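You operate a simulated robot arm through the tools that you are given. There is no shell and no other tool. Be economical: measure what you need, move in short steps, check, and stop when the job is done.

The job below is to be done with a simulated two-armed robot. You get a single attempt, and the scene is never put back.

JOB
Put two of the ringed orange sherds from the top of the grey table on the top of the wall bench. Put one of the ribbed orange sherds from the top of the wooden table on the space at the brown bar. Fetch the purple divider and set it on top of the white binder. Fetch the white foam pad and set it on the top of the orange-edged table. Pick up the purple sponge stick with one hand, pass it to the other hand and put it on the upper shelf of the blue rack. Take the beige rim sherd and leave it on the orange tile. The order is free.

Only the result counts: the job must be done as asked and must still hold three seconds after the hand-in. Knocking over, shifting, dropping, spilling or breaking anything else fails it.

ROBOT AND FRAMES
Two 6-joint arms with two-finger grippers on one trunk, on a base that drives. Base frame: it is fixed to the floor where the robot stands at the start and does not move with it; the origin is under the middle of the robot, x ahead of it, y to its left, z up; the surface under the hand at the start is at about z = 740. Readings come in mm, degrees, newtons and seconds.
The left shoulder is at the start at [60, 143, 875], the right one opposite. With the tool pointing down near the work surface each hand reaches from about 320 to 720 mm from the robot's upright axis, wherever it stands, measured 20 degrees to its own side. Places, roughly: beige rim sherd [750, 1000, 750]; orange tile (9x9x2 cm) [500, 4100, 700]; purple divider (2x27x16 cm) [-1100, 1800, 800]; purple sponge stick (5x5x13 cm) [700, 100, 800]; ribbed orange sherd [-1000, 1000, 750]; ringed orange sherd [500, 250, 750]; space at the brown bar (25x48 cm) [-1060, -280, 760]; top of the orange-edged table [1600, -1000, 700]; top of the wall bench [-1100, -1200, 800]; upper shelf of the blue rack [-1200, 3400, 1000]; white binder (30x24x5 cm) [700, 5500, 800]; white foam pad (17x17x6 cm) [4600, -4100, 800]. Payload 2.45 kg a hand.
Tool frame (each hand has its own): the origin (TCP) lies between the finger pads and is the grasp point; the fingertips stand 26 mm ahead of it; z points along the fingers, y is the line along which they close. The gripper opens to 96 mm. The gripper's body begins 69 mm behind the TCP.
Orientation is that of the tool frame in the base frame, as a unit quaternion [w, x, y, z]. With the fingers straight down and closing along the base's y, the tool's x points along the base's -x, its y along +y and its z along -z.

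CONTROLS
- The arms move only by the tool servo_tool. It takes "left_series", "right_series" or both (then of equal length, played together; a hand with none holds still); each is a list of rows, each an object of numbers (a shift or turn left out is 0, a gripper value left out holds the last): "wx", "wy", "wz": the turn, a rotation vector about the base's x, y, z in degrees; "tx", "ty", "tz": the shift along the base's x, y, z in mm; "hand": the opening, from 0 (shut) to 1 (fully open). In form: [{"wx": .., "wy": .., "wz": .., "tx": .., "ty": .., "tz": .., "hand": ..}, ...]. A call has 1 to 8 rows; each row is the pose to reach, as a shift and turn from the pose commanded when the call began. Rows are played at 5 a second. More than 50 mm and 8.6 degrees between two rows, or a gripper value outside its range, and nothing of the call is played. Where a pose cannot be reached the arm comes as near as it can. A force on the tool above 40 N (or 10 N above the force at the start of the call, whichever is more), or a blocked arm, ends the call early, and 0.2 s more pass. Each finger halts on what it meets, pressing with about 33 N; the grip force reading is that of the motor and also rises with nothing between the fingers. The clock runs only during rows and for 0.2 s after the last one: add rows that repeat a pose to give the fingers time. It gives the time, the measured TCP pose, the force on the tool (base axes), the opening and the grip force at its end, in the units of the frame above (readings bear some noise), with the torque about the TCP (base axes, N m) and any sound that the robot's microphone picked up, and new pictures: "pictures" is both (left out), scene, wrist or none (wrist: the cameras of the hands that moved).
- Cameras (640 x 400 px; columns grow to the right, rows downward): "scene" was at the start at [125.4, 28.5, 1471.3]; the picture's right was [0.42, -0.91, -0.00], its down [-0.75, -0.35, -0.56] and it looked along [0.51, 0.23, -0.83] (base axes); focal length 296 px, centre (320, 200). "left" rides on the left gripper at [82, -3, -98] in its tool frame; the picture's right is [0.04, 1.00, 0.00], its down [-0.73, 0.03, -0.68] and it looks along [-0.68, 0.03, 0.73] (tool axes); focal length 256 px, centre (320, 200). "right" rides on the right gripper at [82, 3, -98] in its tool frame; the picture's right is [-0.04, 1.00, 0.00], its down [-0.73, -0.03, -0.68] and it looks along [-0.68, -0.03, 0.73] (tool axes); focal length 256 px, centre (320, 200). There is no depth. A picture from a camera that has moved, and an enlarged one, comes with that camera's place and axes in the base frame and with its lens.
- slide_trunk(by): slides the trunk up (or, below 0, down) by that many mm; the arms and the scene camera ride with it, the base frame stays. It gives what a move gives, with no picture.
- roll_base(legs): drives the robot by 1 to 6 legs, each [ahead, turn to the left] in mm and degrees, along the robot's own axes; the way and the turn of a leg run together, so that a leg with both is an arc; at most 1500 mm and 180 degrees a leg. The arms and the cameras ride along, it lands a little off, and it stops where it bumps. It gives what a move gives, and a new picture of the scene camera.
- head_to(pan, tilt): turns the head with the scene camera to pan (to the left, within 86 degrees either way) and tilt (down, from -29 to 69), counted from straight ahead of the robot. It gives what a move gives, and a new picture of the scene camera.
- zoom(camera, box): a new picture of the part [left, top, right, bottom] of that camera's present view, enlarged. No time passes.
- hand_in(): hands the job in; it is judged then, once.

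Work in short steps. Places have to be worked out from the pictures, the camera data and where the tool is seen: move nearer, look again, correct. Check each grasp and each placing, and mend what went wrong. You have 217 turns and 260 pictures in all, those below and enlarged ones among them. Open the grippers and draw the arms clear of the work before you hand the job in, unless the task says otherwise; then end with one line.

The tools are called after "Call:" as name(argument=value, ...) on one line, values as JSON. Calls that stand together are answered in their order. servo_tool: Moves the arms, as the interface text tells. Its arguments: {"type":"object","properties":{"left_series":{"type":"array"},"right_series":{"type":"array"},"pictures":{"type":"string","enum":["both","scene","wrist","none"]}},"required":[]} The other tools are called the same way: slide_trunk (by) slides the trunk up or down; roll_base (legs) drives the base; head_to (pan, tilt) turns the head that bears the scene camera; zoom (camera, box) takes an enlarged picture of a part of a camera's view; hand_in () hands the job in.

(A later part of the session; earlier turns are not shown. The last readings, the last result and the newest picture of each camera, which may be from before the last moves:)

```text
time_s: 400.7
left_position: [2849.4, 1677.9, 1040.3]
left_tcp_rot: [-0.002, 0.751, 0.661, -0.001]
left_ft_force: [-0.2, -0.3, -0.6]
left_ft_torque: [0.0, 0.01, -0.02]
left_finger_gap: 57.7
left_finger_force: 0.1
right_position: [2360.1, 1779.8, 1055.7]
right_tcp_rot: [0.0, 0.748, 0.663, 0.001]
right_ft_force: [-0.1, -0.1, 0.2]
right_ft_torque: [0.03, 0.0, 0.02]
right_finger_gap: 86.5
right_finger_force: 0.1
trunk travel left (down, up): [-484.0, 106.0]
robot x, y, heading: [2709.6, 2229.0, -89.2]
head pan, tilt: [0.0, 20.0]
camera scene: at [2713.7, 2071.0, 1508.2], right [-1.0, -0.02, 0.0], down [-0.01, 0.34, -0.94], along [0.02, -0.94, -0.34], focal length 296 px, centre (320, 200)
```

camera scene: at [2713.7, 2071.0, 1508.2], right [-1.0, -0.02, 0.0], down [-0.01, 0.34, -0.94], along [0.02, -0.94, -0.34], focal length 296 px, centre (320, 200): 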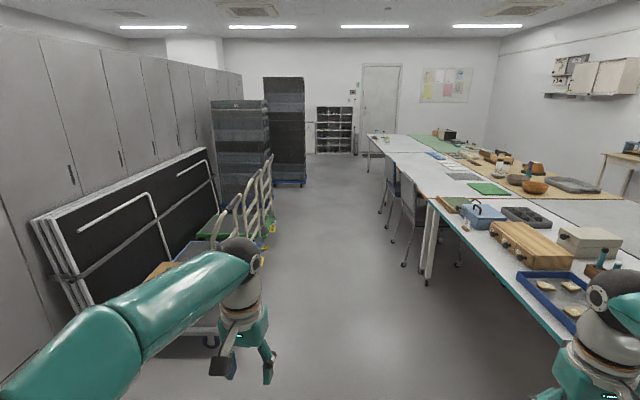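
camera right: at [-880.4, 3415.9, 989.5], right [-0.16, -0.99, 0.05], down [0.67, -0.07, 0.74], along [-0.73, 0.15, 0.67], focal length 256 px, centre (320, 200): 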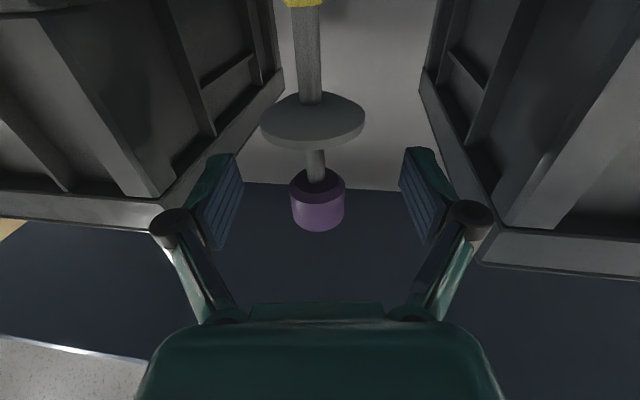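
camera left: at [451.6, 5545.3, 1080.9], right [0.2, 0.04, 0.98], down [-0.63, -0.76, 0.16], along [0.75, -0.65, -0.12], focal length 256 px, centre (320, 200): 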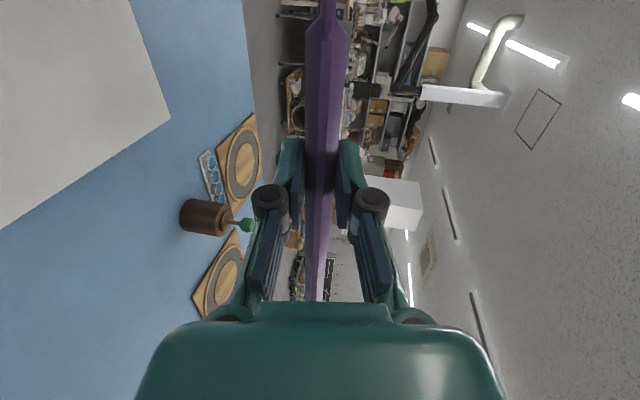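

Aisle is clear to the far end. I drive 4.4 m down, then look around for the pad.

Call:
roll_base(legs=[[0, -0.8], [1500, 0], [1500, 0], [1500, 0]])

Call:
head_to(pan=35, tilt=20)

```text
time_s: 422.9
left_position: [2801.2, -2844.8, 1041.6]
left_tcp_rot: [-0.001, 0.762, 0.648, -0.001]
left_ft_force: [0.3, -0.1, 0.1]
left_ft_torque: [-0.03, 0.03, 0.02]
left_finger_gap: 57.5
left_finger_force: 0.1
right_position: [2313.8, -2725.7, 1056.8]
right_tcp_rot: [-0.001, 0.759, 0.651, 0.001]
right_ft_force: [0.2, 0.0, 0.1]
right_ft_torque: [0.01, -0.03, -0.03]
right_finger_gap: 86.3
right_finger_force: 0.1
trunk travel left (down, up): [-484.0, 106.0]
robot x, y, heading: [2681.4, -2293.2, -90.9]
head pan, tilt: [0.0, 20.0]
camera scene: at [2677.7, -2447.4, 1508.3], right [-1.0, 0.01, 0.0], down [0.0, 0.34, -0.94], along [-0.01, -0.94, -0.34], focal length 296 px, centre (320, 200)
```

scene: 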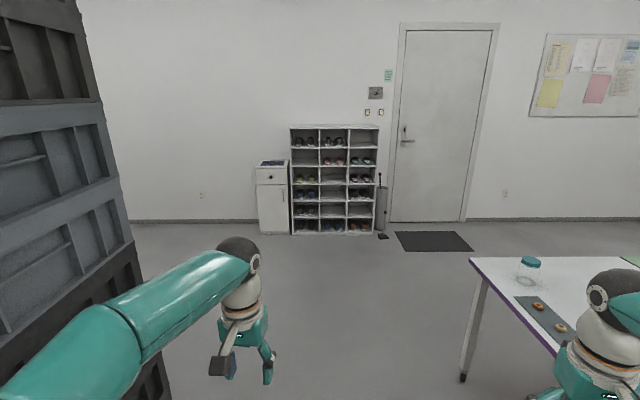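

```text
time_s: 423.9
left_position: [2800.0, -2844.6, 1043.4]
left_tcp_rot: [-0.002, 0.761, 0.649, 0.0]
left_ft_force: [0.1, 0.5, -0.2]
left_ft_torque: [-0.02, 0.01, -0.04]
left_finger_gap: 57.7
left_finger_force: 0.1
right_position: [2314.6, -2726.0, 1057.2]
right_tcp_rot: [-0.001, 0.76, 0.65, 0.001]
right_ft_force: [0.0, 0.4, 0.3]
right_ft_torque: [0.0, -0.03, 0.04]
right_finger_gap: 86.3
right_finger_force: 0.2
trunk travel left (down, up): [-484.0, 106.0]
robot x, y, heading: [2679.7, -2288.2, -90.7]
head pan, tilt: [35.0, 20.0]
camera scene: at [2731.3, -2430.9, 1508.3], right [-0.83, -0.56, 0.0], down [-0.19, 0.28, -0.94], along [0.53, -0.78, -0.34], focal length 296 px, centre (320, 200)
```

scene: 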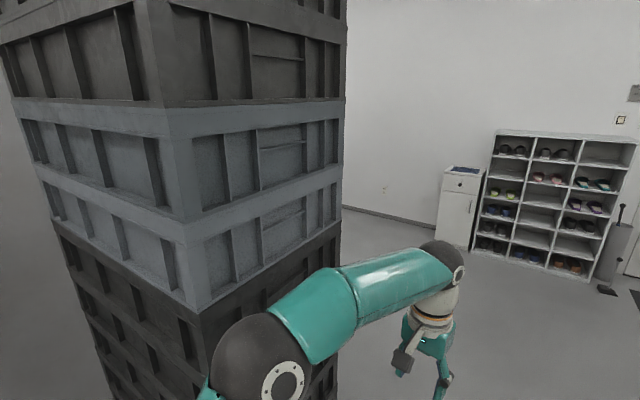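

The tower of crates hides the corner. I drive 1.1 m further and look left again.

Call:
roll_base(legs=[[1100, 0]])

Call:
head_to(pan=60, tilt=20)

```text
time_s: 429.7
left_position: [2801.2, -3942.4, 1040.9]
left_tcp_rot: [-0.003, 0.756, 0.654, 0.0]
left_ft_force: [0.7, -0.2, -0.4]
left_ft_torque: [0.0, 0.0, 0.0]
left_finger_gap: 57.4
left_finger_force: 0.1
right_position: [2312.8, -3830.1, 1057.5]
right_tcp_rot: [-0.001, 0.754, 0.657, 0.001]
right_ft_force: [0.8, 0.1, 0.0]
right_ft_torque: [0.01, 0.0, 0.01]
right_finger_gap: 86.5
right_finger_force: 0.0
trunk travel left (down, up): [-484.0, 106.0]
robot x, y, heading: [2673.0, -3390.4, -90.1]
head pan, tilt: [35.0, 20.0]
camera scene: at [2726.3, -3529.7, 1508.3], right [-0.82, -0.57, 0.0], down [-0.2, 0.28, -0.94], along [0.54, -0.77, -0.34], focal length 296 px, centre (320, 200)
```

scene: 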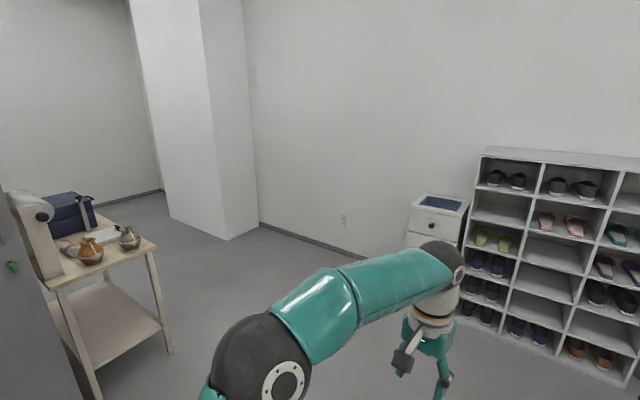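

```text
time_s: 430.6
left_position: [2802.6, -3941.3, 1042.9]
left_tcp_rot: [-0.002, 0.756, 0.655, -0.001]
left_ft_force: [-0.3, 0.0, 0.3]
left_ft_torque: [0.0, -0.01, -0.02]
left_finger_gap: 57.6
left_finger_force: 0.0
right_position: [2313.1, -3830.6, 1058.0]
right_tcp_rot: [-0.001, 0.755, 0.656, 0.001]
right_ft_force: [-0.1, 0.3, -0.1]
right_ft_torque: [-0.02, -0.01, 0.01]
right_finger_gap: 86.3
right_finger_force: 0.0
trunk travel left (down, up): [-484.0, 106.0]
robot x, y, heading: [2670.6, -3393.0, -89.9]
head pan, tilt: [60.0, 20.0]
camera scene: at [2753.5, -3499.5, 1508.3], right [-0.5, -0.87, 0.0], down [-0.3, 0.17, -0.94], along [0.81, -0.47, -0.34], focal length 296 px, centre (320, 200)
```

scene: 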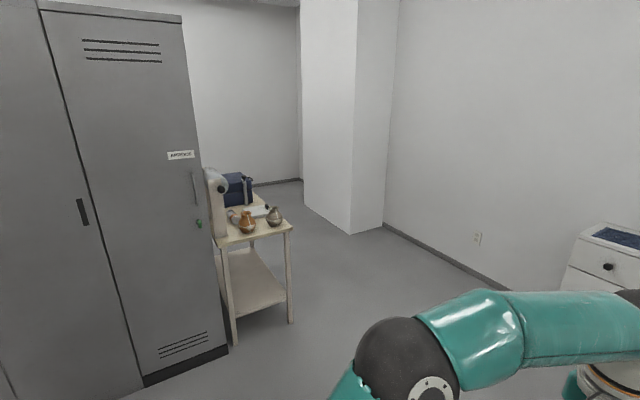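

Call:
zoom(camera="scene", box=[190, 160, 310, 250])

```text
4.44 times, centred on (250, 205) of scene
camera zoom: at [2753.5, -3499.5, 1508.3], right [-0.5, -0.87, 0.0], down [-0.3, 0.17, -0.94], along [0.81, -0.47, -0.34], focal length 1316 px, centre (631, 178)
```

zoom: 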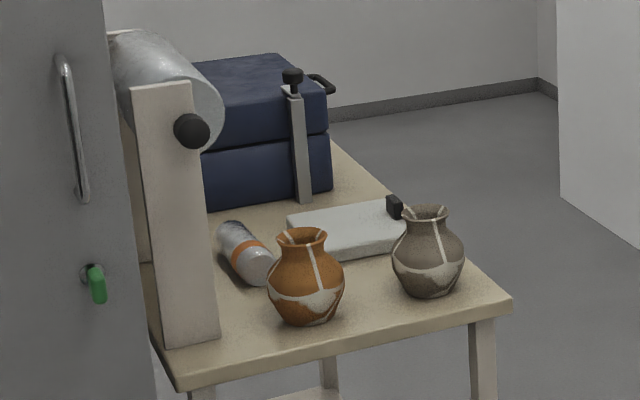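

The white pad with a black knob lies on the small table at about [4460,−4023], knob near its south edge. I'll approach from the south: drive down, then east.

Call:
roll_base(legs=[[1230, 0], [0, 45]])

Call:
roll_base(legs=[[0, 45]])

Call:
head_to(pan=30, tilt=25)

```text
time_s: 439.2
left_position: [3153.1, -4916.7, 1042.3]
left_tcp_rot: [0.0, 0.449, 0.894, -0.001]
left_ft_force: [0.8, -0.3, -0.7]
left_ft_torque: [0.06, 0.07, -0.01]
left_finger_gap: 57.6
left_finger_force: 0.1
right_position: [2730.0, -5183.4, 1057.8]
right_tcp_rot: [-0.002, 0.445, 0.895, 0.001]
right_ft_force: [0.7, 0.0, 0.2]
right_ft_torque: [-0.02, 0.02, 0.01]
right_finger_gap: 86.2
right_finger_force: 0.0
trunk travel left (down, up): [-484.0, 106.0]
robot x, y, heading: [2652.2, -4641.6, -45.3]
head pan, tilt: [60.0, 20.0]
camera scene: at [2783.3, -4662.5, 1508.3], right [0.26, -0.97, 0.0], down [-0.33, -0.09, -0.94], along [0.91, 0.24, -0.34], focal length 296 px, centre (320, 200)
```

scene: 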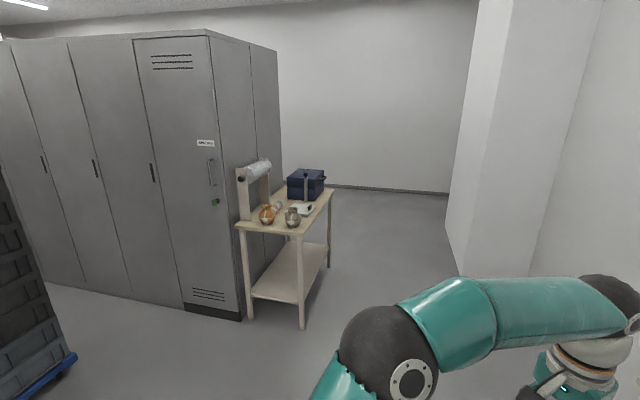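

```text
time_s: 441.9
left_position: [3199.6, -4474.6, 1043.6]
left_tcp_rot: [0.0, 0.068, 0.998, -0.001]
left_ft_force: [-0.1, 0.0, -0.7]
left_ft_torque: [0.0, 0.04, 0.01]
left_finger_gap: 57.6
left_finger_force: 0.0
right_position: [3094.0, -4963.5, 1057.4]
right_tcp_rot: [-0.001, 0.064, 0.998, 0.0]
right_ft_force: [-0.8, 0.2, -0.1]
right_ft_torque: [-0.05, -0.01, 0.01]
right_finger_gap: 86.3
right_finger_force: 0.0
trunk travel left (down, up): [-484.0, 106.0]
robot x, y, heading: [2649.9, -4676.9, -0.1]
head pan, tilt: [60.0, 20.0]
camera scene: at [2758.8, -4598.3, 1508.3], right [0.87, -0.5, 0.0], down [-0.17, -0.3, -0.94], along [0.47, 0.81, -0.34], focal length 296 px, centre (320, 200)
```

scene: 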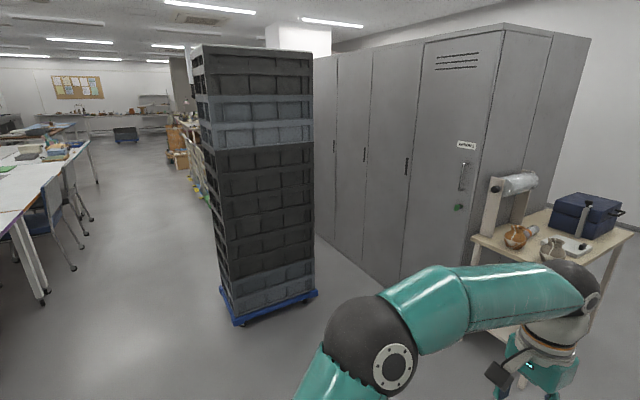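

```text
time_s: 442.9
left_position: [3198.6, -4473.9, 1042.9]
left_tcp_rot: [-0.001, 0.069, 0.998, -0.002]
left_ft_force: [0.5, 0.2, 0.3]
left_ft_torque: [-0.02, -0.01, 0.0]
left_finger_gap: 57.6
left_finger_force: 0.0
right_position: [3092.7, -4963.9, 1058.5]
right_tcp_rot: [-0.001, 0.065, 0.998, 0.0]
right_ft_force: [0.2, 0.4, 0.4]
right_ft_torque: [-0.04, -0.02, 0.0]
right_finger_gap: 86.3
right_finger_force: 0.2
trunk travel left (down, up): [-484.0, 106.0]
robot x, y, heading: [2651.1, -4681.7, -0.1]
head pan, tilt: [30.0, 25.0]
camera scene: at [2790.9, -4631.6, 1500.2], right [0.5, -0.87, 0.0], down [-0.37, -0.21, -0.91], along [0.78, 0.45, -0.42], focal length 296 px, centre (320, 200)
```

scene: 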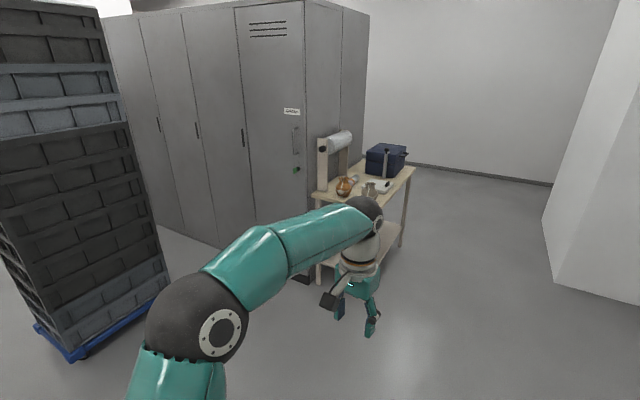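

I drive east to x≈4375 and turn to face the table from the south.

Call:
roll_base(legs=[[1300, 0], [420, 0]])

Call:
roll_base(legs=[[0, 45]])

Call:
roll_base(legs=[[0, 45]])

Call:
head_to(pan=0, tilt=38)

```text
time_s: 451.7
left_position: [4927.8, -4488.7, 1042.6]
left_tcp_rot: [-0.001, 0.071, 0.997, -0.002]
left_ft_force: [-0.1, -0.5, 0.5]
left_ft_torque: [0.0, 0.02, 0.0]
left_finger_gap: 57.6
left_finger_force: 0.0
right_position: [4819.6, -4978.0, 1057.8]
right_tcp_rot: [-0.002, 0.067, 0.998, 0.0]
right_ft_force: [-1.0, 0.3, -0.5]
right_ft_torque: [0.01, 0.01, 0.0]
right_finger_gap: 86.1
right_finger_force: 0.1
trunk travel left (down, up): [-484.0, 106.0]
robot x, y, heading: [4376.6, -4685.3, -0.5]
head pan, tilt: [30.0, 25.0]
camera scene: at [4519.5, -4644.5, 1500.1], right [0.49, -0.87, 0.0], down [-0.37, -0.21, -0.91], along [0.79, 0.45, -0.42], focal length 296 px, centre (320, 200)
```

scene: 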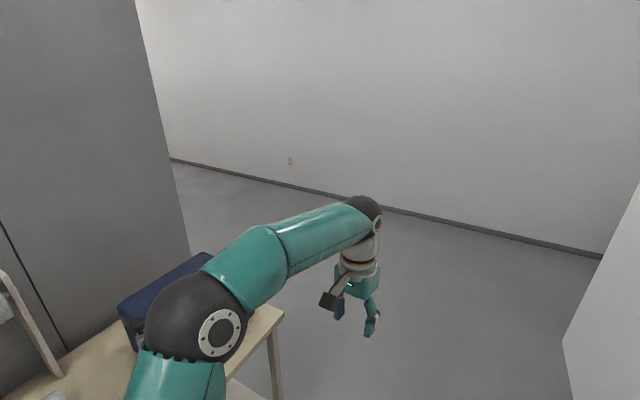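

```text
time_s: 454.4
left_position: [4624.5, -4158.3, 1044.2]
left_tcp_rot: [0.0, -0.318, 0.948, -0.003]
left_ft_force: [-0.2, -0.5, -0.2]
left_ft_torque: [-0.02, 0.0, -0.01]
left_finger_gap: 57.6
left_finger_force: 0.1
right_position: [4894.1, -4580.0, 1058.9]
right_tcp_rot: [-0.002, -0.321, 0.947, -0.001]
right_ft_force: [0.7, 0.3, 0.7]
right_ft_torque: [0.0, 0.0, 0.01]
right_finger_gap: 86.4
right_finger_force: 0.0
trunk travel left (down, up): [-484.0, 106.0]
robot x, y, heading: [4399.9, -4713.5, 44.4]
head pan, tilt: [30.0, 25.0]
camera scene: at [4469.4, -4581.7, 1500.2], right [0.96, -0.27, 0.0], down [-0.11, -0.41, -0.91], along [0.24, 0.87, -0.42], focal length 296 px, centre (320, 200)
```

scene: 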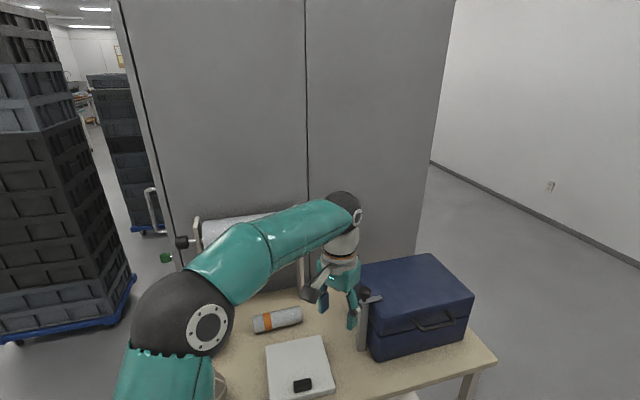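

```text
time_s: 457.2
left_position: [4165.4, -4160.2, 1044.3]
left_tcp_rot: [0.0, -0.657, 0.754, -0.002]
left_ft_force: [0.2, 0.0, -0.3]
left_ft_torque: [-0.04, -0.01, -0.01]
left_finger_gap: 57.6
left_finger_force: 0.1
right_position: [4653.7, -4269.7, 1059.9]
right_tcp_rot: [-0.002, -0.659, 0.752, -0.001]
right_ft_force: [-0.9, -0.5, -0.3]
right_ft_torque: [-0.02, -0.02, 0.01]
right_finger_gap: 86.4
right_finger_force: 0.0
trunk travel left (down, up): [-484.0, 106.0]
robot x, y, heading: [4437.2, -4710.8, 88.9]
head pan, tilt: [30.0, 25.0]
camera scene: at [4392.5, -4571.1, 1500.2], right [0.87, 0.49, 0.0], down [0.21, -0.37, -0.91], along [-0.44, 0.79, -0.42], focal length 296 px, centre (320, 200)
```

scene: 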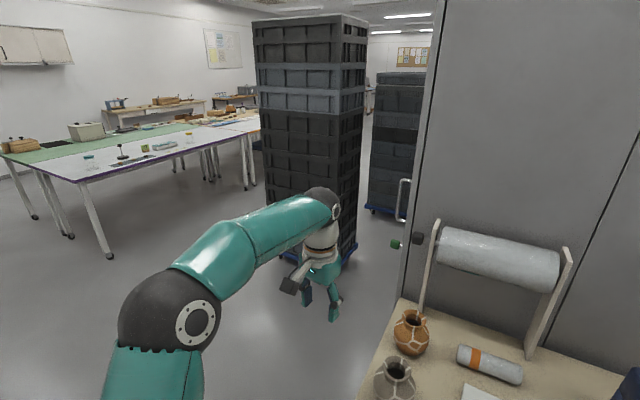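

```text
time_s: 458.1
left_position: [4163.8, -4161.4, 1045.5]
left_tcp_rot: [0.0, -0.657, 0.754, -0.002]
left_ft_force: [-0.2, 0.3, -0.7]
left_ft_torque: [-0.01, -0.03, 0.0]
left_finger_gap: 57.4
left_finger_force: 0.0
right_position: [4654.7, -4269.9, 1059.1]
right_tcp_rot: [-0.001, -0.659, 0.752, 0.0]
right_ft_force: [-1.1, 0.3, -0.5]
right_ft_torque: [-0.01, -0.02, 0.01]
right_finger_gap: 86.5
right_finger_force: 0.1
trunk travel left (down, up): [-484.0, 106.0]
robot x, y, heading: [4438.8, -4712.7, 89.0]
head pan, tilt: [0.0, 38.0]
camera scene: at [4437.3, -4565.9, 1479.9], right [1.0, -0.01, 0.0], down [-0.01, -0.62, -0.79], along [0.01, 0.79, -0.62], focal length 296 px, centre (320, 200)
```

scene: 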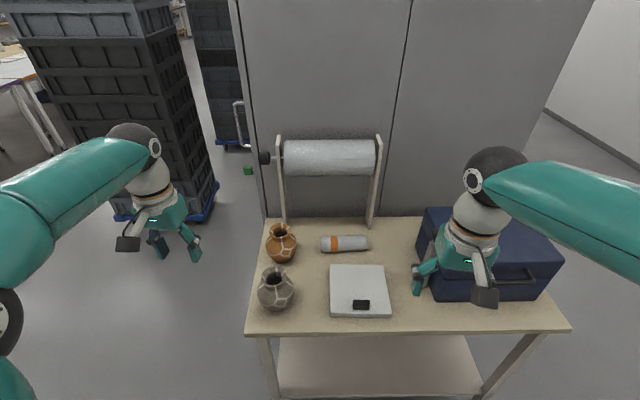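

Call:
zoom(camera="scene", box=[310, 250, 410, 330])

```text
5.00 times, centred on (360, 290) of scene
camera zoom: at [4437.3, -4565.9, 1479.9], right [1.0, -0.01, 0.0], down [-0.01, -0.62, -0.79], along [0.01, 0.79, -0.62], focal length 1480 px, centre (120, -250)
```

zoom: 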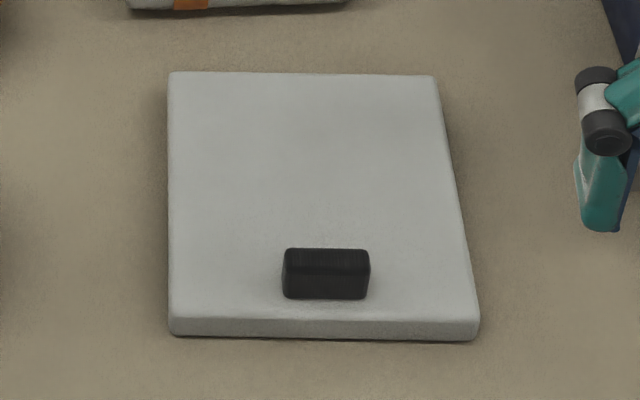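

The pad has a black block handle (~47 mm wide) near its south edge, about [4547,−4135]. I bring the right hand above it, turning to close along y.

Call:
servo_tool(right_series=[{"wz": -8.4, "tx": -14, "ty": 8}, {"wz": -16.8, "tx": -28, "ty": 20}, {"wz": -25.2, "tx": -42, "ty": 35}, {"wz": -33.6, "tx": -56, "ty": 52}, {"wz": -42, "tx": -70, "ty": 70, "tz": -10}, {"wz": -50.4, "tx": -84, "ty": 88, "tz": -20}, {"wz": -58.8, "tx": -98, "ty": 106, "tz": -40}, {"wz": -67.2, "tx": -106, "ty": 125, "tz": -65}], pictures="none")

Call:
servo_tool(right_series=[{"wz": -8, "tz": -25, "hand": 0.7}, {"wz": -15, "tz": -50, "ty": 8, "hand": 0.7}, {"wz": -15, "tz": -60, "ty": 8, "hand": 0.7}], pictures="wrist")

```text
time_s: 459.9
left_position: [4164.3, -4160.3, 1044.0]
left_tcp_rot: [0.0, -0.657, 0.754, -0.002]
left_ft_force: [-0.3, 0.0, -0.5]
left_ft_torque: [0.0, 0.0, 0.02]
left_finger_gap: 57.8
left_finger_force: 0.0
right_position: [4549.2, -4142.7, 993.9]
right_tcp_rot: [-0.001, -0.132, 0.991, 0.0]
right_ft_force: [0.0, 0.0, 0.5]
right_ft_torque: [0.0, 0.01, 0.02]
right_finger_gap: 86.1
right_finger_force: 0.1
trunk travel left (down, up): [-484.0, 106.0]
robot x, y, heading: [4440.0, -4713.6, 89.0]
head pan, tilt: [0.0, 38.0]
```

```text
time_s: 460.7
left_position: [4165.3, -4161.5, 1045.7]
left_tcp_rot: [-0.001, -0.656, 0.754, -0.001]
left_ft_force: [0.2, 0.5, -0.8]
left_ft_torque: [0.0, 0.01, 0.0]
left_finger_gap: 57.7
left_finger_force: 0.0
right_position: [4548.8, -4136.8, 933.2]
right_tcp_rot: [-0.002, -0.002, 1.0, 0.0]
right_ft_force: [-0.3, -0.3, 0.3]
right_ft_torque: [-0.02, -0.02, -0.01]
right_finger_gap: 67.1
right_finger_force: 0.1
trunk travel left (down, up): [-484.0, 106.0]
robot x, y, heading: [4437.3, -4712.6, 89.0]
head pan, tilt: [0.0, 38.0]
camera right: at [4468.4, -4134.0, 1031.7], right [0.04, 1.0, 0.0], down [0.74, -0.03, 0.68], along [0.68, -0.02, -0.74], focal length 256 px, centre (320, 200)
```

right: 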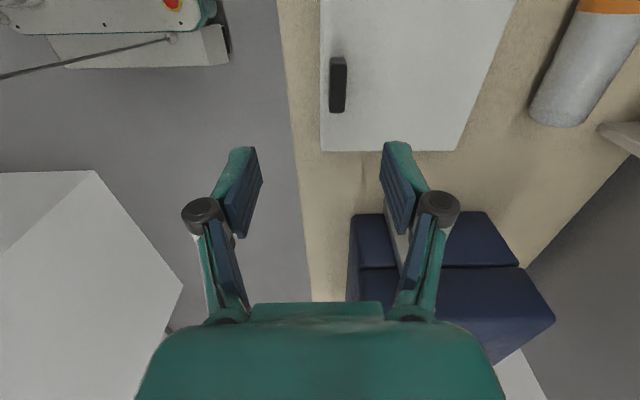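

Handle centre ≈[4548,−4120], top z≈793. I align and lower to z≈830.

Call:
servo_tool(right_series=[{"ty": 10, "tz": -40}, {"ty": 17, "tz": -75}, {"ty": 17, "tz": -103}], pictures="wrist")

```text
time_s: 461.5
left_position: [4164.6, -4161.9, 1044.9]
left_tcp_rot: [0.0, -0.657, 0.754, -0.002]
left_ft_force: [-0.2, 0.4, -0.1]
left_ft_torque: [-0.03, 0.01, 0.03]
left_finger_gap: 57.8
left_finger_force: 0.0
right_position: [4549.7, -4118.9, 830.9]
right_tcp_rot: [0.0, -0.002, 1.0, 0.0]
right_ft_force: [-0.1, 0.2, -0.7]
right_ft_torque: [0.01, 0.01, 0.01]
right_finger_gap: 67.2
right_finger_force: 0.1
trunk travel left (down, up): [-484.0, 106.0]
robot x, y, heading: [4435.4, -4711.4, 89.3]
head pan, tilt: [0.0, 38.0]
camera right: at [4468.6, -4117.1, 928.3], right [0.03, 1.0, 0.0], down [0.74, -0.03, 0.68], along [0.68, -0.02, -0.74], focal length 256 px, centre (320, 200)
```

right: 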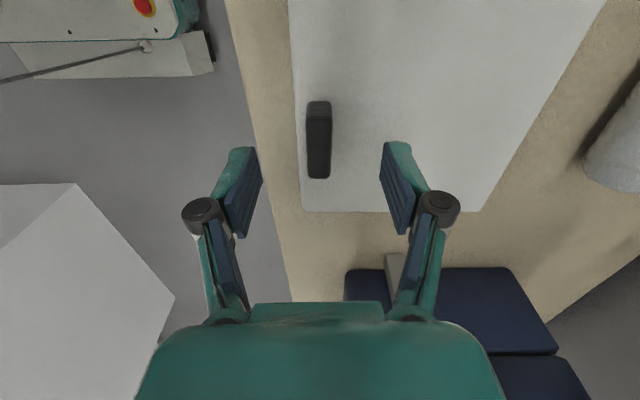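

Aligned. I lower the final 36 mm in small steps.

Call:
servo_tool(right_series=[{"tx": -3, "tz": -18}, {"tx": -3, "tz": -28}, {"tx": -3, "tz": -33}, {"tx": -3, "tz": -36}], pictures="wrist")

```text
time_s: 462.5
left_position: [4166.4, -4161.0, 1045.7]
left_tcp_rot: [0.0, -0.656, 0.755, -0.002]
left_ft_force: [-0.2, 0.0, -0.1]
left_ft_torque: [0.01, -0.01, 0.03]
left_finger_gap: 57.5
left_finger_force: 0.1
right_position: [4545.1, -4119.8, 794.5]
right_tcp_rot: [-0.001, -0.004, 1.0, -0.001]
right_ft_force: [0.5, -0.1, 0.0]
right_ft_torque: [0.01, -0.01, 0.01]
right_finger_gap: 67.4
right_finger_force: 0.1
trunk travel left (down, up): [-484.0, 106.0]
robot x, y, heading: [4439.1, -4710.3, 89.1]
head pan, tilt: [0.0, 38.0]
camera right: at [4465.1, -4117.9, 893.4], right [0.03, 1.0, 0.0], down [0.74, -0.02, 0.68], along [0.68, -0.02, -0.74], focal length 256 px, centre (320, 200)
```

right: 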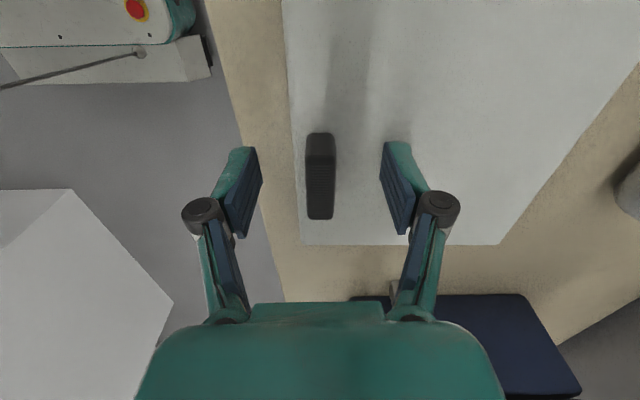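

The handle top seems lower than estimated (~770). I keep lowering in 4 mm steps until the tips feel the pad.

Call:
servo_tool(right_series=[{"tz": -4}, {"tz": -8}, {"tz": -12}, {"tz": -15}], pictures="wrist")

```text
time_s: 463.5
left_position: [4165.3, -4161.6, 1045.9]
left_tcp_rot: [0.001, -0.657, 0.754, -0.001]
left_ft_force: [0.0, -0.5, 0.7]
left_ft_torque: [0.0, -0.01, 0.01]
left_finger_gap: 57.5
left_finger_force: 0.1
right_position: [4544.8, -4118.8, 781.7]
right_tcp_rot: [-0.001, -0.002, 1.0, 0.003]
right_ft_force: [-1.4, 2.4, 10.4]
right_ft_torque: [0.41, -0.02, -0.03]
right_finger_gap: 73.4
right_finger_force: 4.3
trunk travel left (down, up): [-484.0, 106.0]
robot x, y, heading: [4437.7, -4710.3, 89.3]
head pan, tilt: [0.0, 38.0]
camera right: at [4465.0, -4117.5, 880.5], right [0.03, 1.0, 0.01], down [0.74, -0.03, 0.68], along [0.68, -0.02, -0.74], focal length 256 px, centre (320, 200)
```

right: 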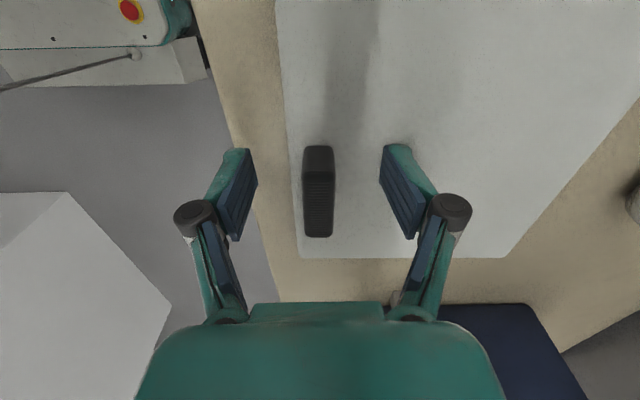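

The north finger tip touches the pad (z≈756). I raise 4 mm and close on the handle.

Call:
servo_tool(right_series=[{"tz": 6}, {"tz": 6, "hand": 0}, {"tz": 6, "hand": 0}, {"tz": 6, "hand": 0}, {"tz": 6, "hand": 0}, {"tz": 6, "hand": 0}], pictures="wrist")

```text
time_s: 464.8
left_position: [4164.6, -4163.5, 1046.9]
left_tcp_rot: [0.001, -0.656, 0.755, -0.001]
left_ft_force: [0.0, 0.7, -1.1]
left_ft_torque: [0.01, 0.0, 0.01]
left_finger_gap: 57.6
left_finger_force: 0.0
right_position: [4545.9, -4122.9, 790.2]
right_tcp_rot: [-0.001, -0.001, 1.0, -0.004]
right_ft_force: [0.8, -10.7, 19.6]
right_ft_torque: [-0.5, -0.17, -0.61]
right_finger_gap: 15.1
right_finger_force: 33.2
trunk travel left (down, up): [-484.0, 106.0]
robot x, y, heading: [4436.8, -4711.9, 89.3]
head pan, tilt: [0.0, 38.0]
stopped in row 6 (right hand): the force on the tool passed its limit at 40 N (the readings are from after the stop); the commanded pose is now the measured one
camera right: at [4464.9, -4120.8, 888.6], right [0.04, 1.0, 0.0], down [0.73, -0.02, 0.68], along [0.68, -0.03, -0.74], focal length 256 px, centre (320, 200)
```

right: 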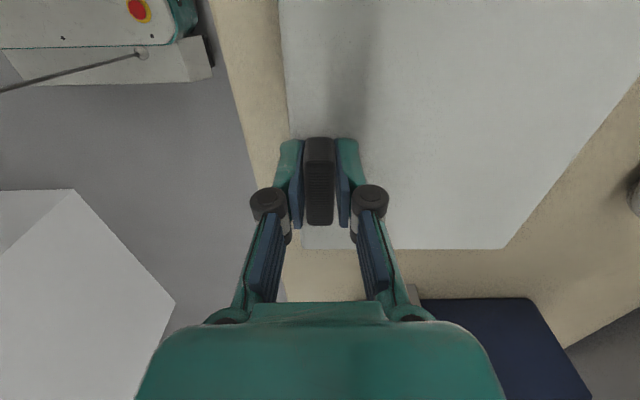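

It grips at 15.1 mm but presses on the pad. I lift gently and check.

Call:
servo_tool(right_series=[{"tz": 5}, {"tz": 12}, {"tz": 25}, {"tz": 40}, {"tz": 40}], pictures="both")

```text
time_s: 466.0
left_position: [4164.2, -4160.6, 1045.7]
left_tcp_rot: [0.0, -0.656, 0.754, -0.002]
left_ft_force: [-0.2, 0.0, -0.1]
left_ft_torque: [-0.02, -0.01, 0.02]
left_finger_gap: 57.7
left_finger_force: 0.0
right_position: [4545.4, -4120.9, 828.3]
right_tcp_rot: [-0.001, -0.002, 1.0, -0.002]
right_ft_force: [0.5, 0.0, -0.8]
right_ft_torque: [0.01, 0.0, 0.03]
right_finger_gap: 14.8
right_finger_force: 33.1
trunk travel left (down, up): [-484.0, 106.0]
robot x, y, heading: [4436.9, -4711.6, 89.0]
head pan, tilt: [0.0, 38.0]
camera scene: at [4438.7, -4565.4, 1479.8], right [1.0, -0.02, 0.0], down [-0.01, -0.62, -0.79], along [0.01, 0.79, -0.62], focal length 296 px, centre (320, 200)
camera right: at [4464.7, -4118.8, 926.3], right [0.04, 1.0, -0.01], down [0.74, -0.02, 0.68], along [0.68, -0.03, -0.74], focal length 256 px, centre (320, 200)
```

scene: 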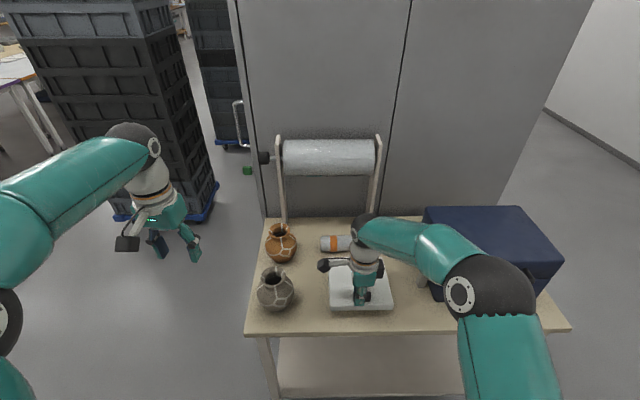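
right: 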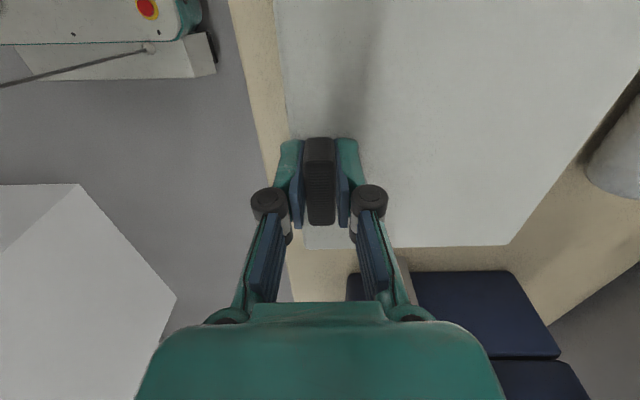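

The pad is held and level. I lift it high and draw it back.

Call:
servo_tool(right_series=[{"tz": 40}, {"tz": 85}, {"tz": 130}, {"tz": 175}, {"tz": 200, "ty": -35}, {"tz": 200, "ty": -75}, {"tz": 200, "ty": -115, "tx": 15}, {"tz": 200, "ty": -140, "tx": 25}], pictures="scene")

```text
time_s: 467.8
left_position: [4164.3, -4162.3, 1046.1]
left_tcp_rot: [-0.001, -0.656, 0.755, -0.001]
left_ft_force: [-0.8, -1.5, 0.2]
left_ft_torque: [0.01, 0.01, 0.01]
left_finger_gap: 57.6
left_finger_force: 0.0
right_position: [4569.6, -4261.7, 1028.2]
right_tcp_rot: [-0.002, -0.002, 1.0, -0.002]
right_ft_force: [0.4, -0.3, 0.6]
right_ft_torque: [-0.01, 0.0, -0.01]
right_finger_gap: 14.6
right_finger_force: 32.9
trunk travel left (down, up): [-484.0, 106.0]
robot x, y, heading: [4434.1, -4710.6, 88.7]
head pan, tilt: [0.0, 38.0]
camera scene: at [4438.8, -4566.2, 1479.9], right [1.0, -0.02, 0.0], down [-0.01, -0.62, -0.79], along [0.01, 0.79, -0.62], focal length 296 px, centre (320, 200)
```

scene: 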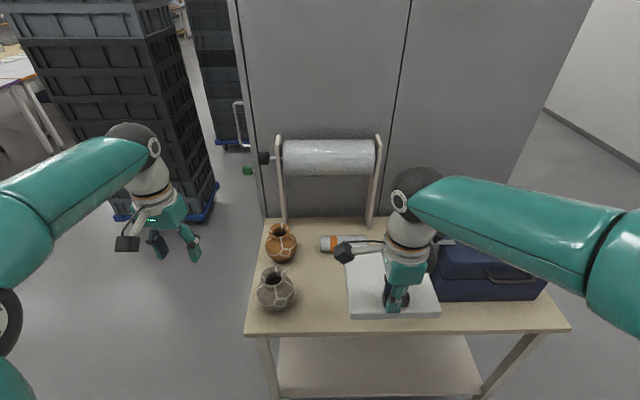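

Pad secured. I turn to face −x and drive back west to the aisle.

Call:
roll_base(legs=[[-80, 0], [0, 45]])

Call:
roll_base(legs=[[0, 44]])

Call:
roll_base(legs=[[1000, 0], [720, 0], [0, -40]])

Call:
roll_base(legs=[[0, -48]])

```text
time_s: 471.2
left_position: [3854.5, -4594.6, 1046.2]
left_tcp_rot: [-0.001, 0.895, -0.447, 0.001]
left_ft_force: [-0.9, -0.2, -0.9]
left_ft_torque: [0.03, 0.02, 0.01]
left_finger_gap: 57.6
left_finger_force: 0.0
right_position: [4212.9, -4378.4, 1026.6]
right_tcp_rot: [0.0, -0.383, 0.924, -0.002]
right_ft_force: [0.3, 1.0, 0.8]
right_ft_torque: [0.0, -0.06, 0.0]
right_finger_gap: 15.1
right_finger_force: 33.1
trunk travel left (down, up): [-484.0, 106.0]
robot x, y, heading: [4460.8, -4770.2, 134.0]
head pan, tilt: [0.0, 38.0]
camera scene: at [4356.9, -4664.6, 1479.8], right [0.72, 0.69, 0.0], down [0.43, -0.44, -0.79], along [-0.54, 0.57, -0.62], focal length 296 px, centre (320, 200)
```

scene: 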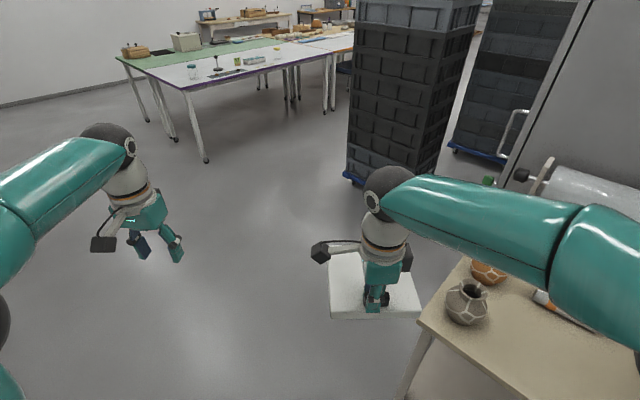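

```text
time_s: 473.8
left_position: [3899.5, -5062.1, 1046.0]
left_tcp_rot: [-0.002, 0.997, -0.081, 0.0]
left_ft_force: [-0.2, -0.2, 0.1]
left_ft_torque: [-0.02, -0.04, 0.0]
left_finger_gap: 57.6
left_finger_force: 0.1
right_position: [4008.7, -4657.8, 1026.4]
right_tcp_rot: [0.002, -0.7, 0.714, -0.003]
right_ft_force: [-1.0, 0.5, -0.7]
right_ft_torque: [-0.01, -0.03, 0.01]
right_finger_gap: 14.9
right_finger_force: 33.0
trunk travel left (down, up): [-484.0, 106.0]
robot x, y, heading: [4459.8, -4730.6, 177.0]
head pan, tilt: [0.0, 38.0]
camera scene: at [4310.0, -4728.5, 1479.7], right [0.05, 1.0, 0.0], down [0.62, -0.03, -0.79], along [-0.79, 0.04, -0.62], focal length 296 px, centre (320, 200)
```

scene: 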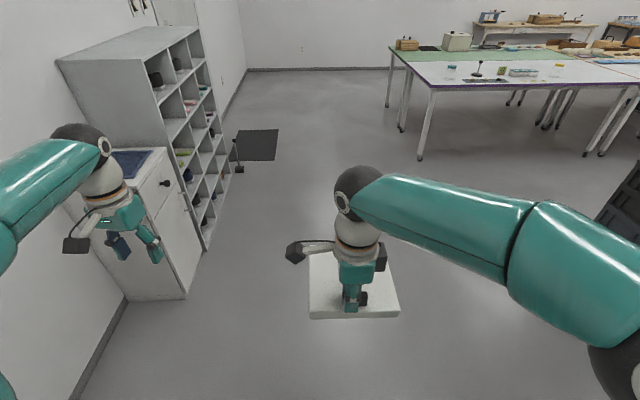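

```text
time_s: 484.8
left_position: [2093.1, -4529.6, 1046.3]
left_tcp_rot: [0.0, 0.908, -0.419, 0.001]
left_ft_force: [-0.3, 0.9, -0.2]
left_ft_torque: [0.0, 0.01, 0.01]
left_finger_gap: 57.9
left_finger_force: 0.1
right_position: [2435.8, -4291.0, 1028.8]
right_tcp_rot: [0.001, -0.411, 0.912, -0.003]
right_ft_force: [-0.2, -0.2, -0.2]
right_ft_torque: [-0.03, -0.04, -0.02]
right_finger_gap: 14.9
right_finger_force: 33.0
trunk travel left (down, up): [-484.0, 106.0]
robot x, y, heading: [2709.1, -4666.2, 136.8]
head pan, tilt: [0.0, 38.0]
camera scene: at [2600.0, -4564.0, 1479.8], right [0.68, 0.73, 0.0], down [0.45, -0.42, -0.79], along [-0.58, 0.54, -0.62], focal length 296 px, centre (320, 200)
```

scene: 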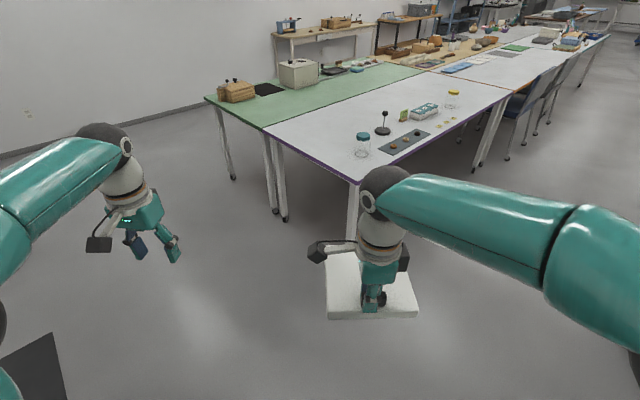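

```text
time_s: 487.6
left_position: [2389.9, -4118.0, 1047.0]
left_tcp_rot: [0.0, -0.663, 0.748, -0.001]
left_ft_force: [0.2, 0.4, 0.3]
left_ft_torque: [0.02, 0.0, -0.04]
left_finger_gap: 57.6
left_finger_force: 0.0
right_position: [2797.1, -4209.8, 1028.4]
right_tcp_rot: [-0.001, -0.01, 1.0, -0.002]
right_ft_force: [0.7, -0.1, -0.7]
right_ft_torque: [-0.03, -0.01, 0.01]
right_finger_gap: 15.0
right_finger_force: 33.2
trunk travel left (down, up): [-484.0, 106.0]
robot x, y, heading: [2669.9, -4662.7, 90.3]
head pan, tilt: [0.0, 38.0]
camera scene: at [2668.6, -4516.2, 1479.8], right [1.0, 0.0, 0.0], down [0.0, -0.62, -0.79], along [0.0, 0.79, -0.62], focal length 296 px, centre (320, 200)
```

scene: 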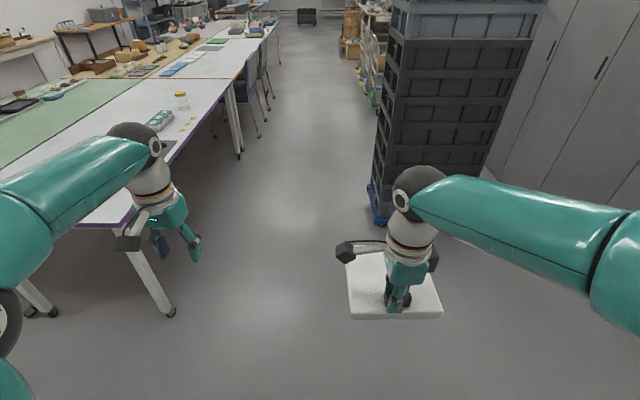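

I head north again, drifting slightly left of the tower, to y≈−1930 beside the orange-edged table's south end.

Call:
roll_base(legs=[[0, 3], [1400, 0], [1340, 0]])

Call:
head_to(pan=45, tilt=35)

```text
time_s: 501.6
left_position: [2227.3, -1401.9, 1047.3]
left_tcp_rot: [0.0, -0.684, 0.729, -0.002]
left_ft_force: [-0.2, -1.1, 0.2]
left_ft_torque: [-0.01, 0.01, 0.0]
left_finger_gap: 57.7
left_finger_force: 0.0
right_position: [2638.3, -1471.2, 1029.1]
right_tcp_rot: [0.0, -0.039, 0.999, -0.002]
right_ft_force: [-0.2, -0.5, -0.3]
right_ft_torque: [-0.05, -0.03, 0.01]
right_finger_gap: 15.1
right_finger_force: 33.1
trunk travel left (down, up): [-484.0, 106.0]
robot x, y, heading: [2539.7, -1931.6, 93.7]
head pan, tilt: [0.0, 38.0]
camera scene: at [2529.2, -1783.5, 1479.8], right [1.0, 0.06, 0.0], down [0.04, -0.62, -0.79], along [-0.05, 0.79, -0.62], focal length 296 px, centre (320, 200)
```

scene: 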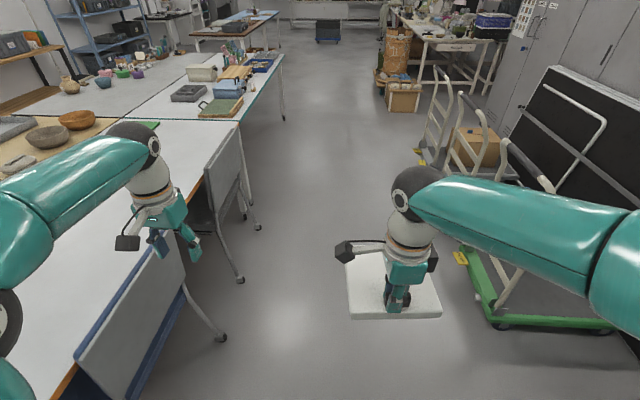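

```text
time_s: 502.7
left_position: [2228.0, -1403.7, 1048.8]
left_tcp_rot: [0.0, -0.685, 0.729, -0.001]
left_ft_force: [0.1, 0.7, -0.1]
left_ft_torque: [-0.01, -0.02, 0.05]
left_finger_gap: 57.7
left_finger_force: 0.0
right_position: [2638.7, -1471.4, 1030.2]
right_tcp_rot: [0.0, -0.04, 0.999, -0.002]
right_ft_force: [0.8, 0.6, -0.8]
right_ft_torque: [-0.02, -0.02, -0.05]
right_finger_gap: 14.9
right_finger_force: 32.9
trunk travel left (down, up): [-484.0, 106.0]
robot x, y, heading: [2542.2, -1931.5, 93.4]
head pan, tilt: [45.0, 35.0]
camera scene: at [2468.7, -1811.9, 1484.5], right [0.66, 0.75, 0.0], down [0.43, -0.38, -0.82], along [-0.61, 0.54, -0.57], focal length 296 px, centre (320, 200)
```

scene: 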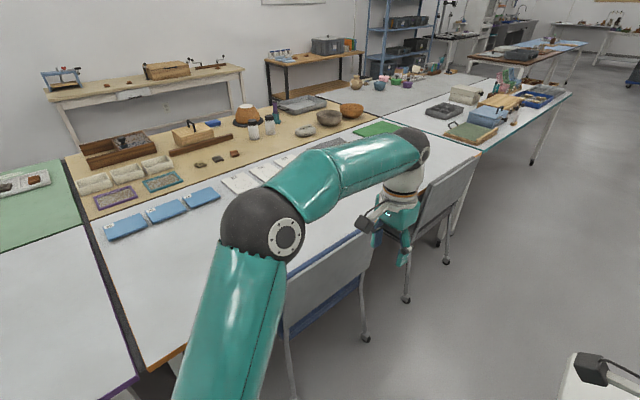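

The table's south-east corner [1933,−1888] is free up to the first chair (y≈−1570). I turn to face it.

Call:
roll_base(legs=[[-25, 0], [0, 43]])

Call:
roll_base(legs=[[0, 43]])

Call:
head_to(pan=0, tilt=45)

```text
time_s: 505.7
left_position: [1952.8, -1779.1, 1047.3]
left_tcp_rot: [-0.001, 0.904, -0.429, 0.001]
left_ft_force: [0.1, 0.7, -0.8]
left_ft_torque: [0.0, 0.01, -0.01]
left_finger_gap: 57.5
left_finger_force: 0.0
right_position: [2302.0, -1551.1, 1029.3]
right_tcp_rot: [0.0, -0.401, 0.916, -0.003]
right_ft_force: [0.2, 0.4, -0.8]
right_ft_torque: [-0.04, -0.02, 0.01]
right_finger_gap: 14.7
right_finger_force: 32.9
trunk travel left (down, up): [-484.0, 106.0]
robot x, y, heading: [2564.0, -1930.3, 136.0]
head pan, tilt: [45.0, 35.0]
camera scene: at [2430.4, -1891.2, 1484.4], right [-0.02, 1.0, 0.0], down [0.57, 0.01, -0.82], along [-0.82, -0.01, -0.57], focal length 296 px, centre (320, 200)
```

scene: 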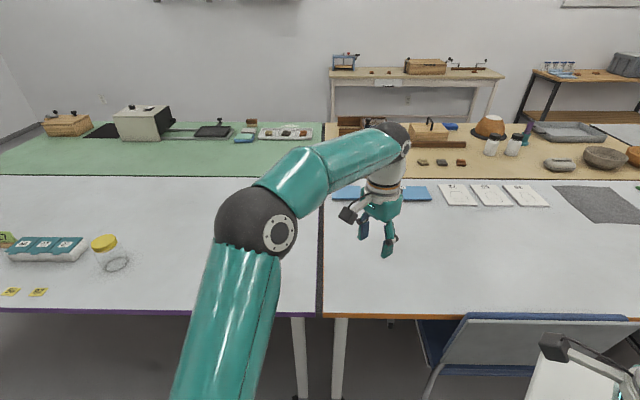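

```text
time_s: 508.3
left_position: [2016.4, -2243.1, 1047.8]
left_tcp_rot: [-0.002, 0.998, -0.063, 0.0]
left_ft_force: [-0.2, 1.0, 0.1]
left_ft_torque: [-0.03, -0.01, -0.02]
left_finger_gap: 57.7
left_finger_force: 0.1
right_position: [2110.7, -1835.6, 1028.6]
right_tcp_rot: [-0.001, 0.712, -0.702, 0.002]
right_ft_force: [0.0, 0.9, 0.8]
right_ft_torque: [-0.01, -0.02, -0.02]
right_finger_gap: 15.0
right_finger_force: 32.4
trunk travel left (down, up): [-484.0, 106.0]
robot x, y, heading: [2561.6, -1896.7, 179.3]
head pan, tilt: [45.0, 35.0]
camera scene: at [2437.4, -1956.6, 1484.4], right [-0.7, 0.72, 0.0], down [0.41, 0.4, -0.82], along [-0.59, -0.57, -0.57], focal length 296 px, centre (320, 200)
```

scene: 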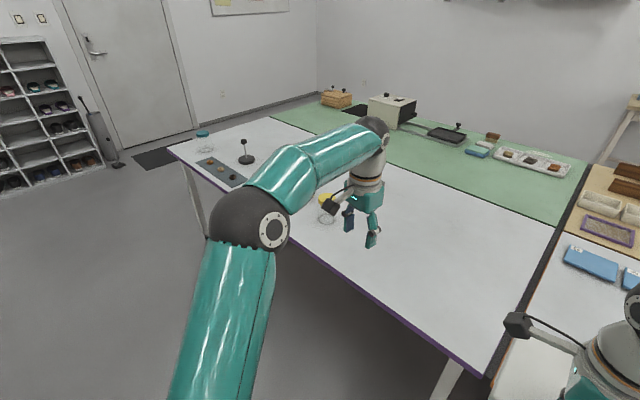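

```text
time_s: 509.5
left_position: [2017.0, -2241.4, 1050.4]
left_tcp_rot: [0.0, 0.998, -0.062, 0.001]
left_ft_force: [-0.4, 0.2, 1.3]
left_ft_torque: [-0.02, 0.0, 0.02]
left_finger_gap: 57.7
left_finger_force: 0.0
right_position: [2111.3, -1834.4, 1030.3]
right_tcp_rot: [-0.001, 0.713, -0.702, 0.002]
right_ft_force: [-1.0, -0.1, -1.8]
right_ft_torque: [-0.01, -0.02, 0.0]
right_finger_gap: 14.6
right_finger_force: 32.4
trunk travel left (down, up): [-484.0, 106.0]
robot x, y, heading: [2562.2, -1892.0, 179.2]
head pan, tilt: [0.0, 45.0]
camera scene: at [2419.9, -1893.3, 1469.6], right [0.01, 1.0, 0.0], down [0.71, -0.01, -0.71], along [-0.71, 0.01, -0.71], focal length 296 px, centre (320, 200)
```

scene: 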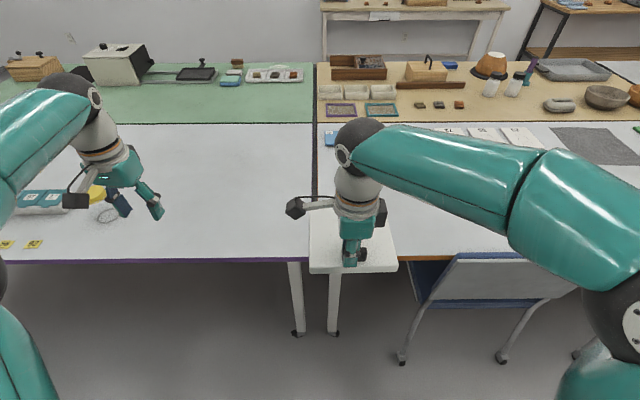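

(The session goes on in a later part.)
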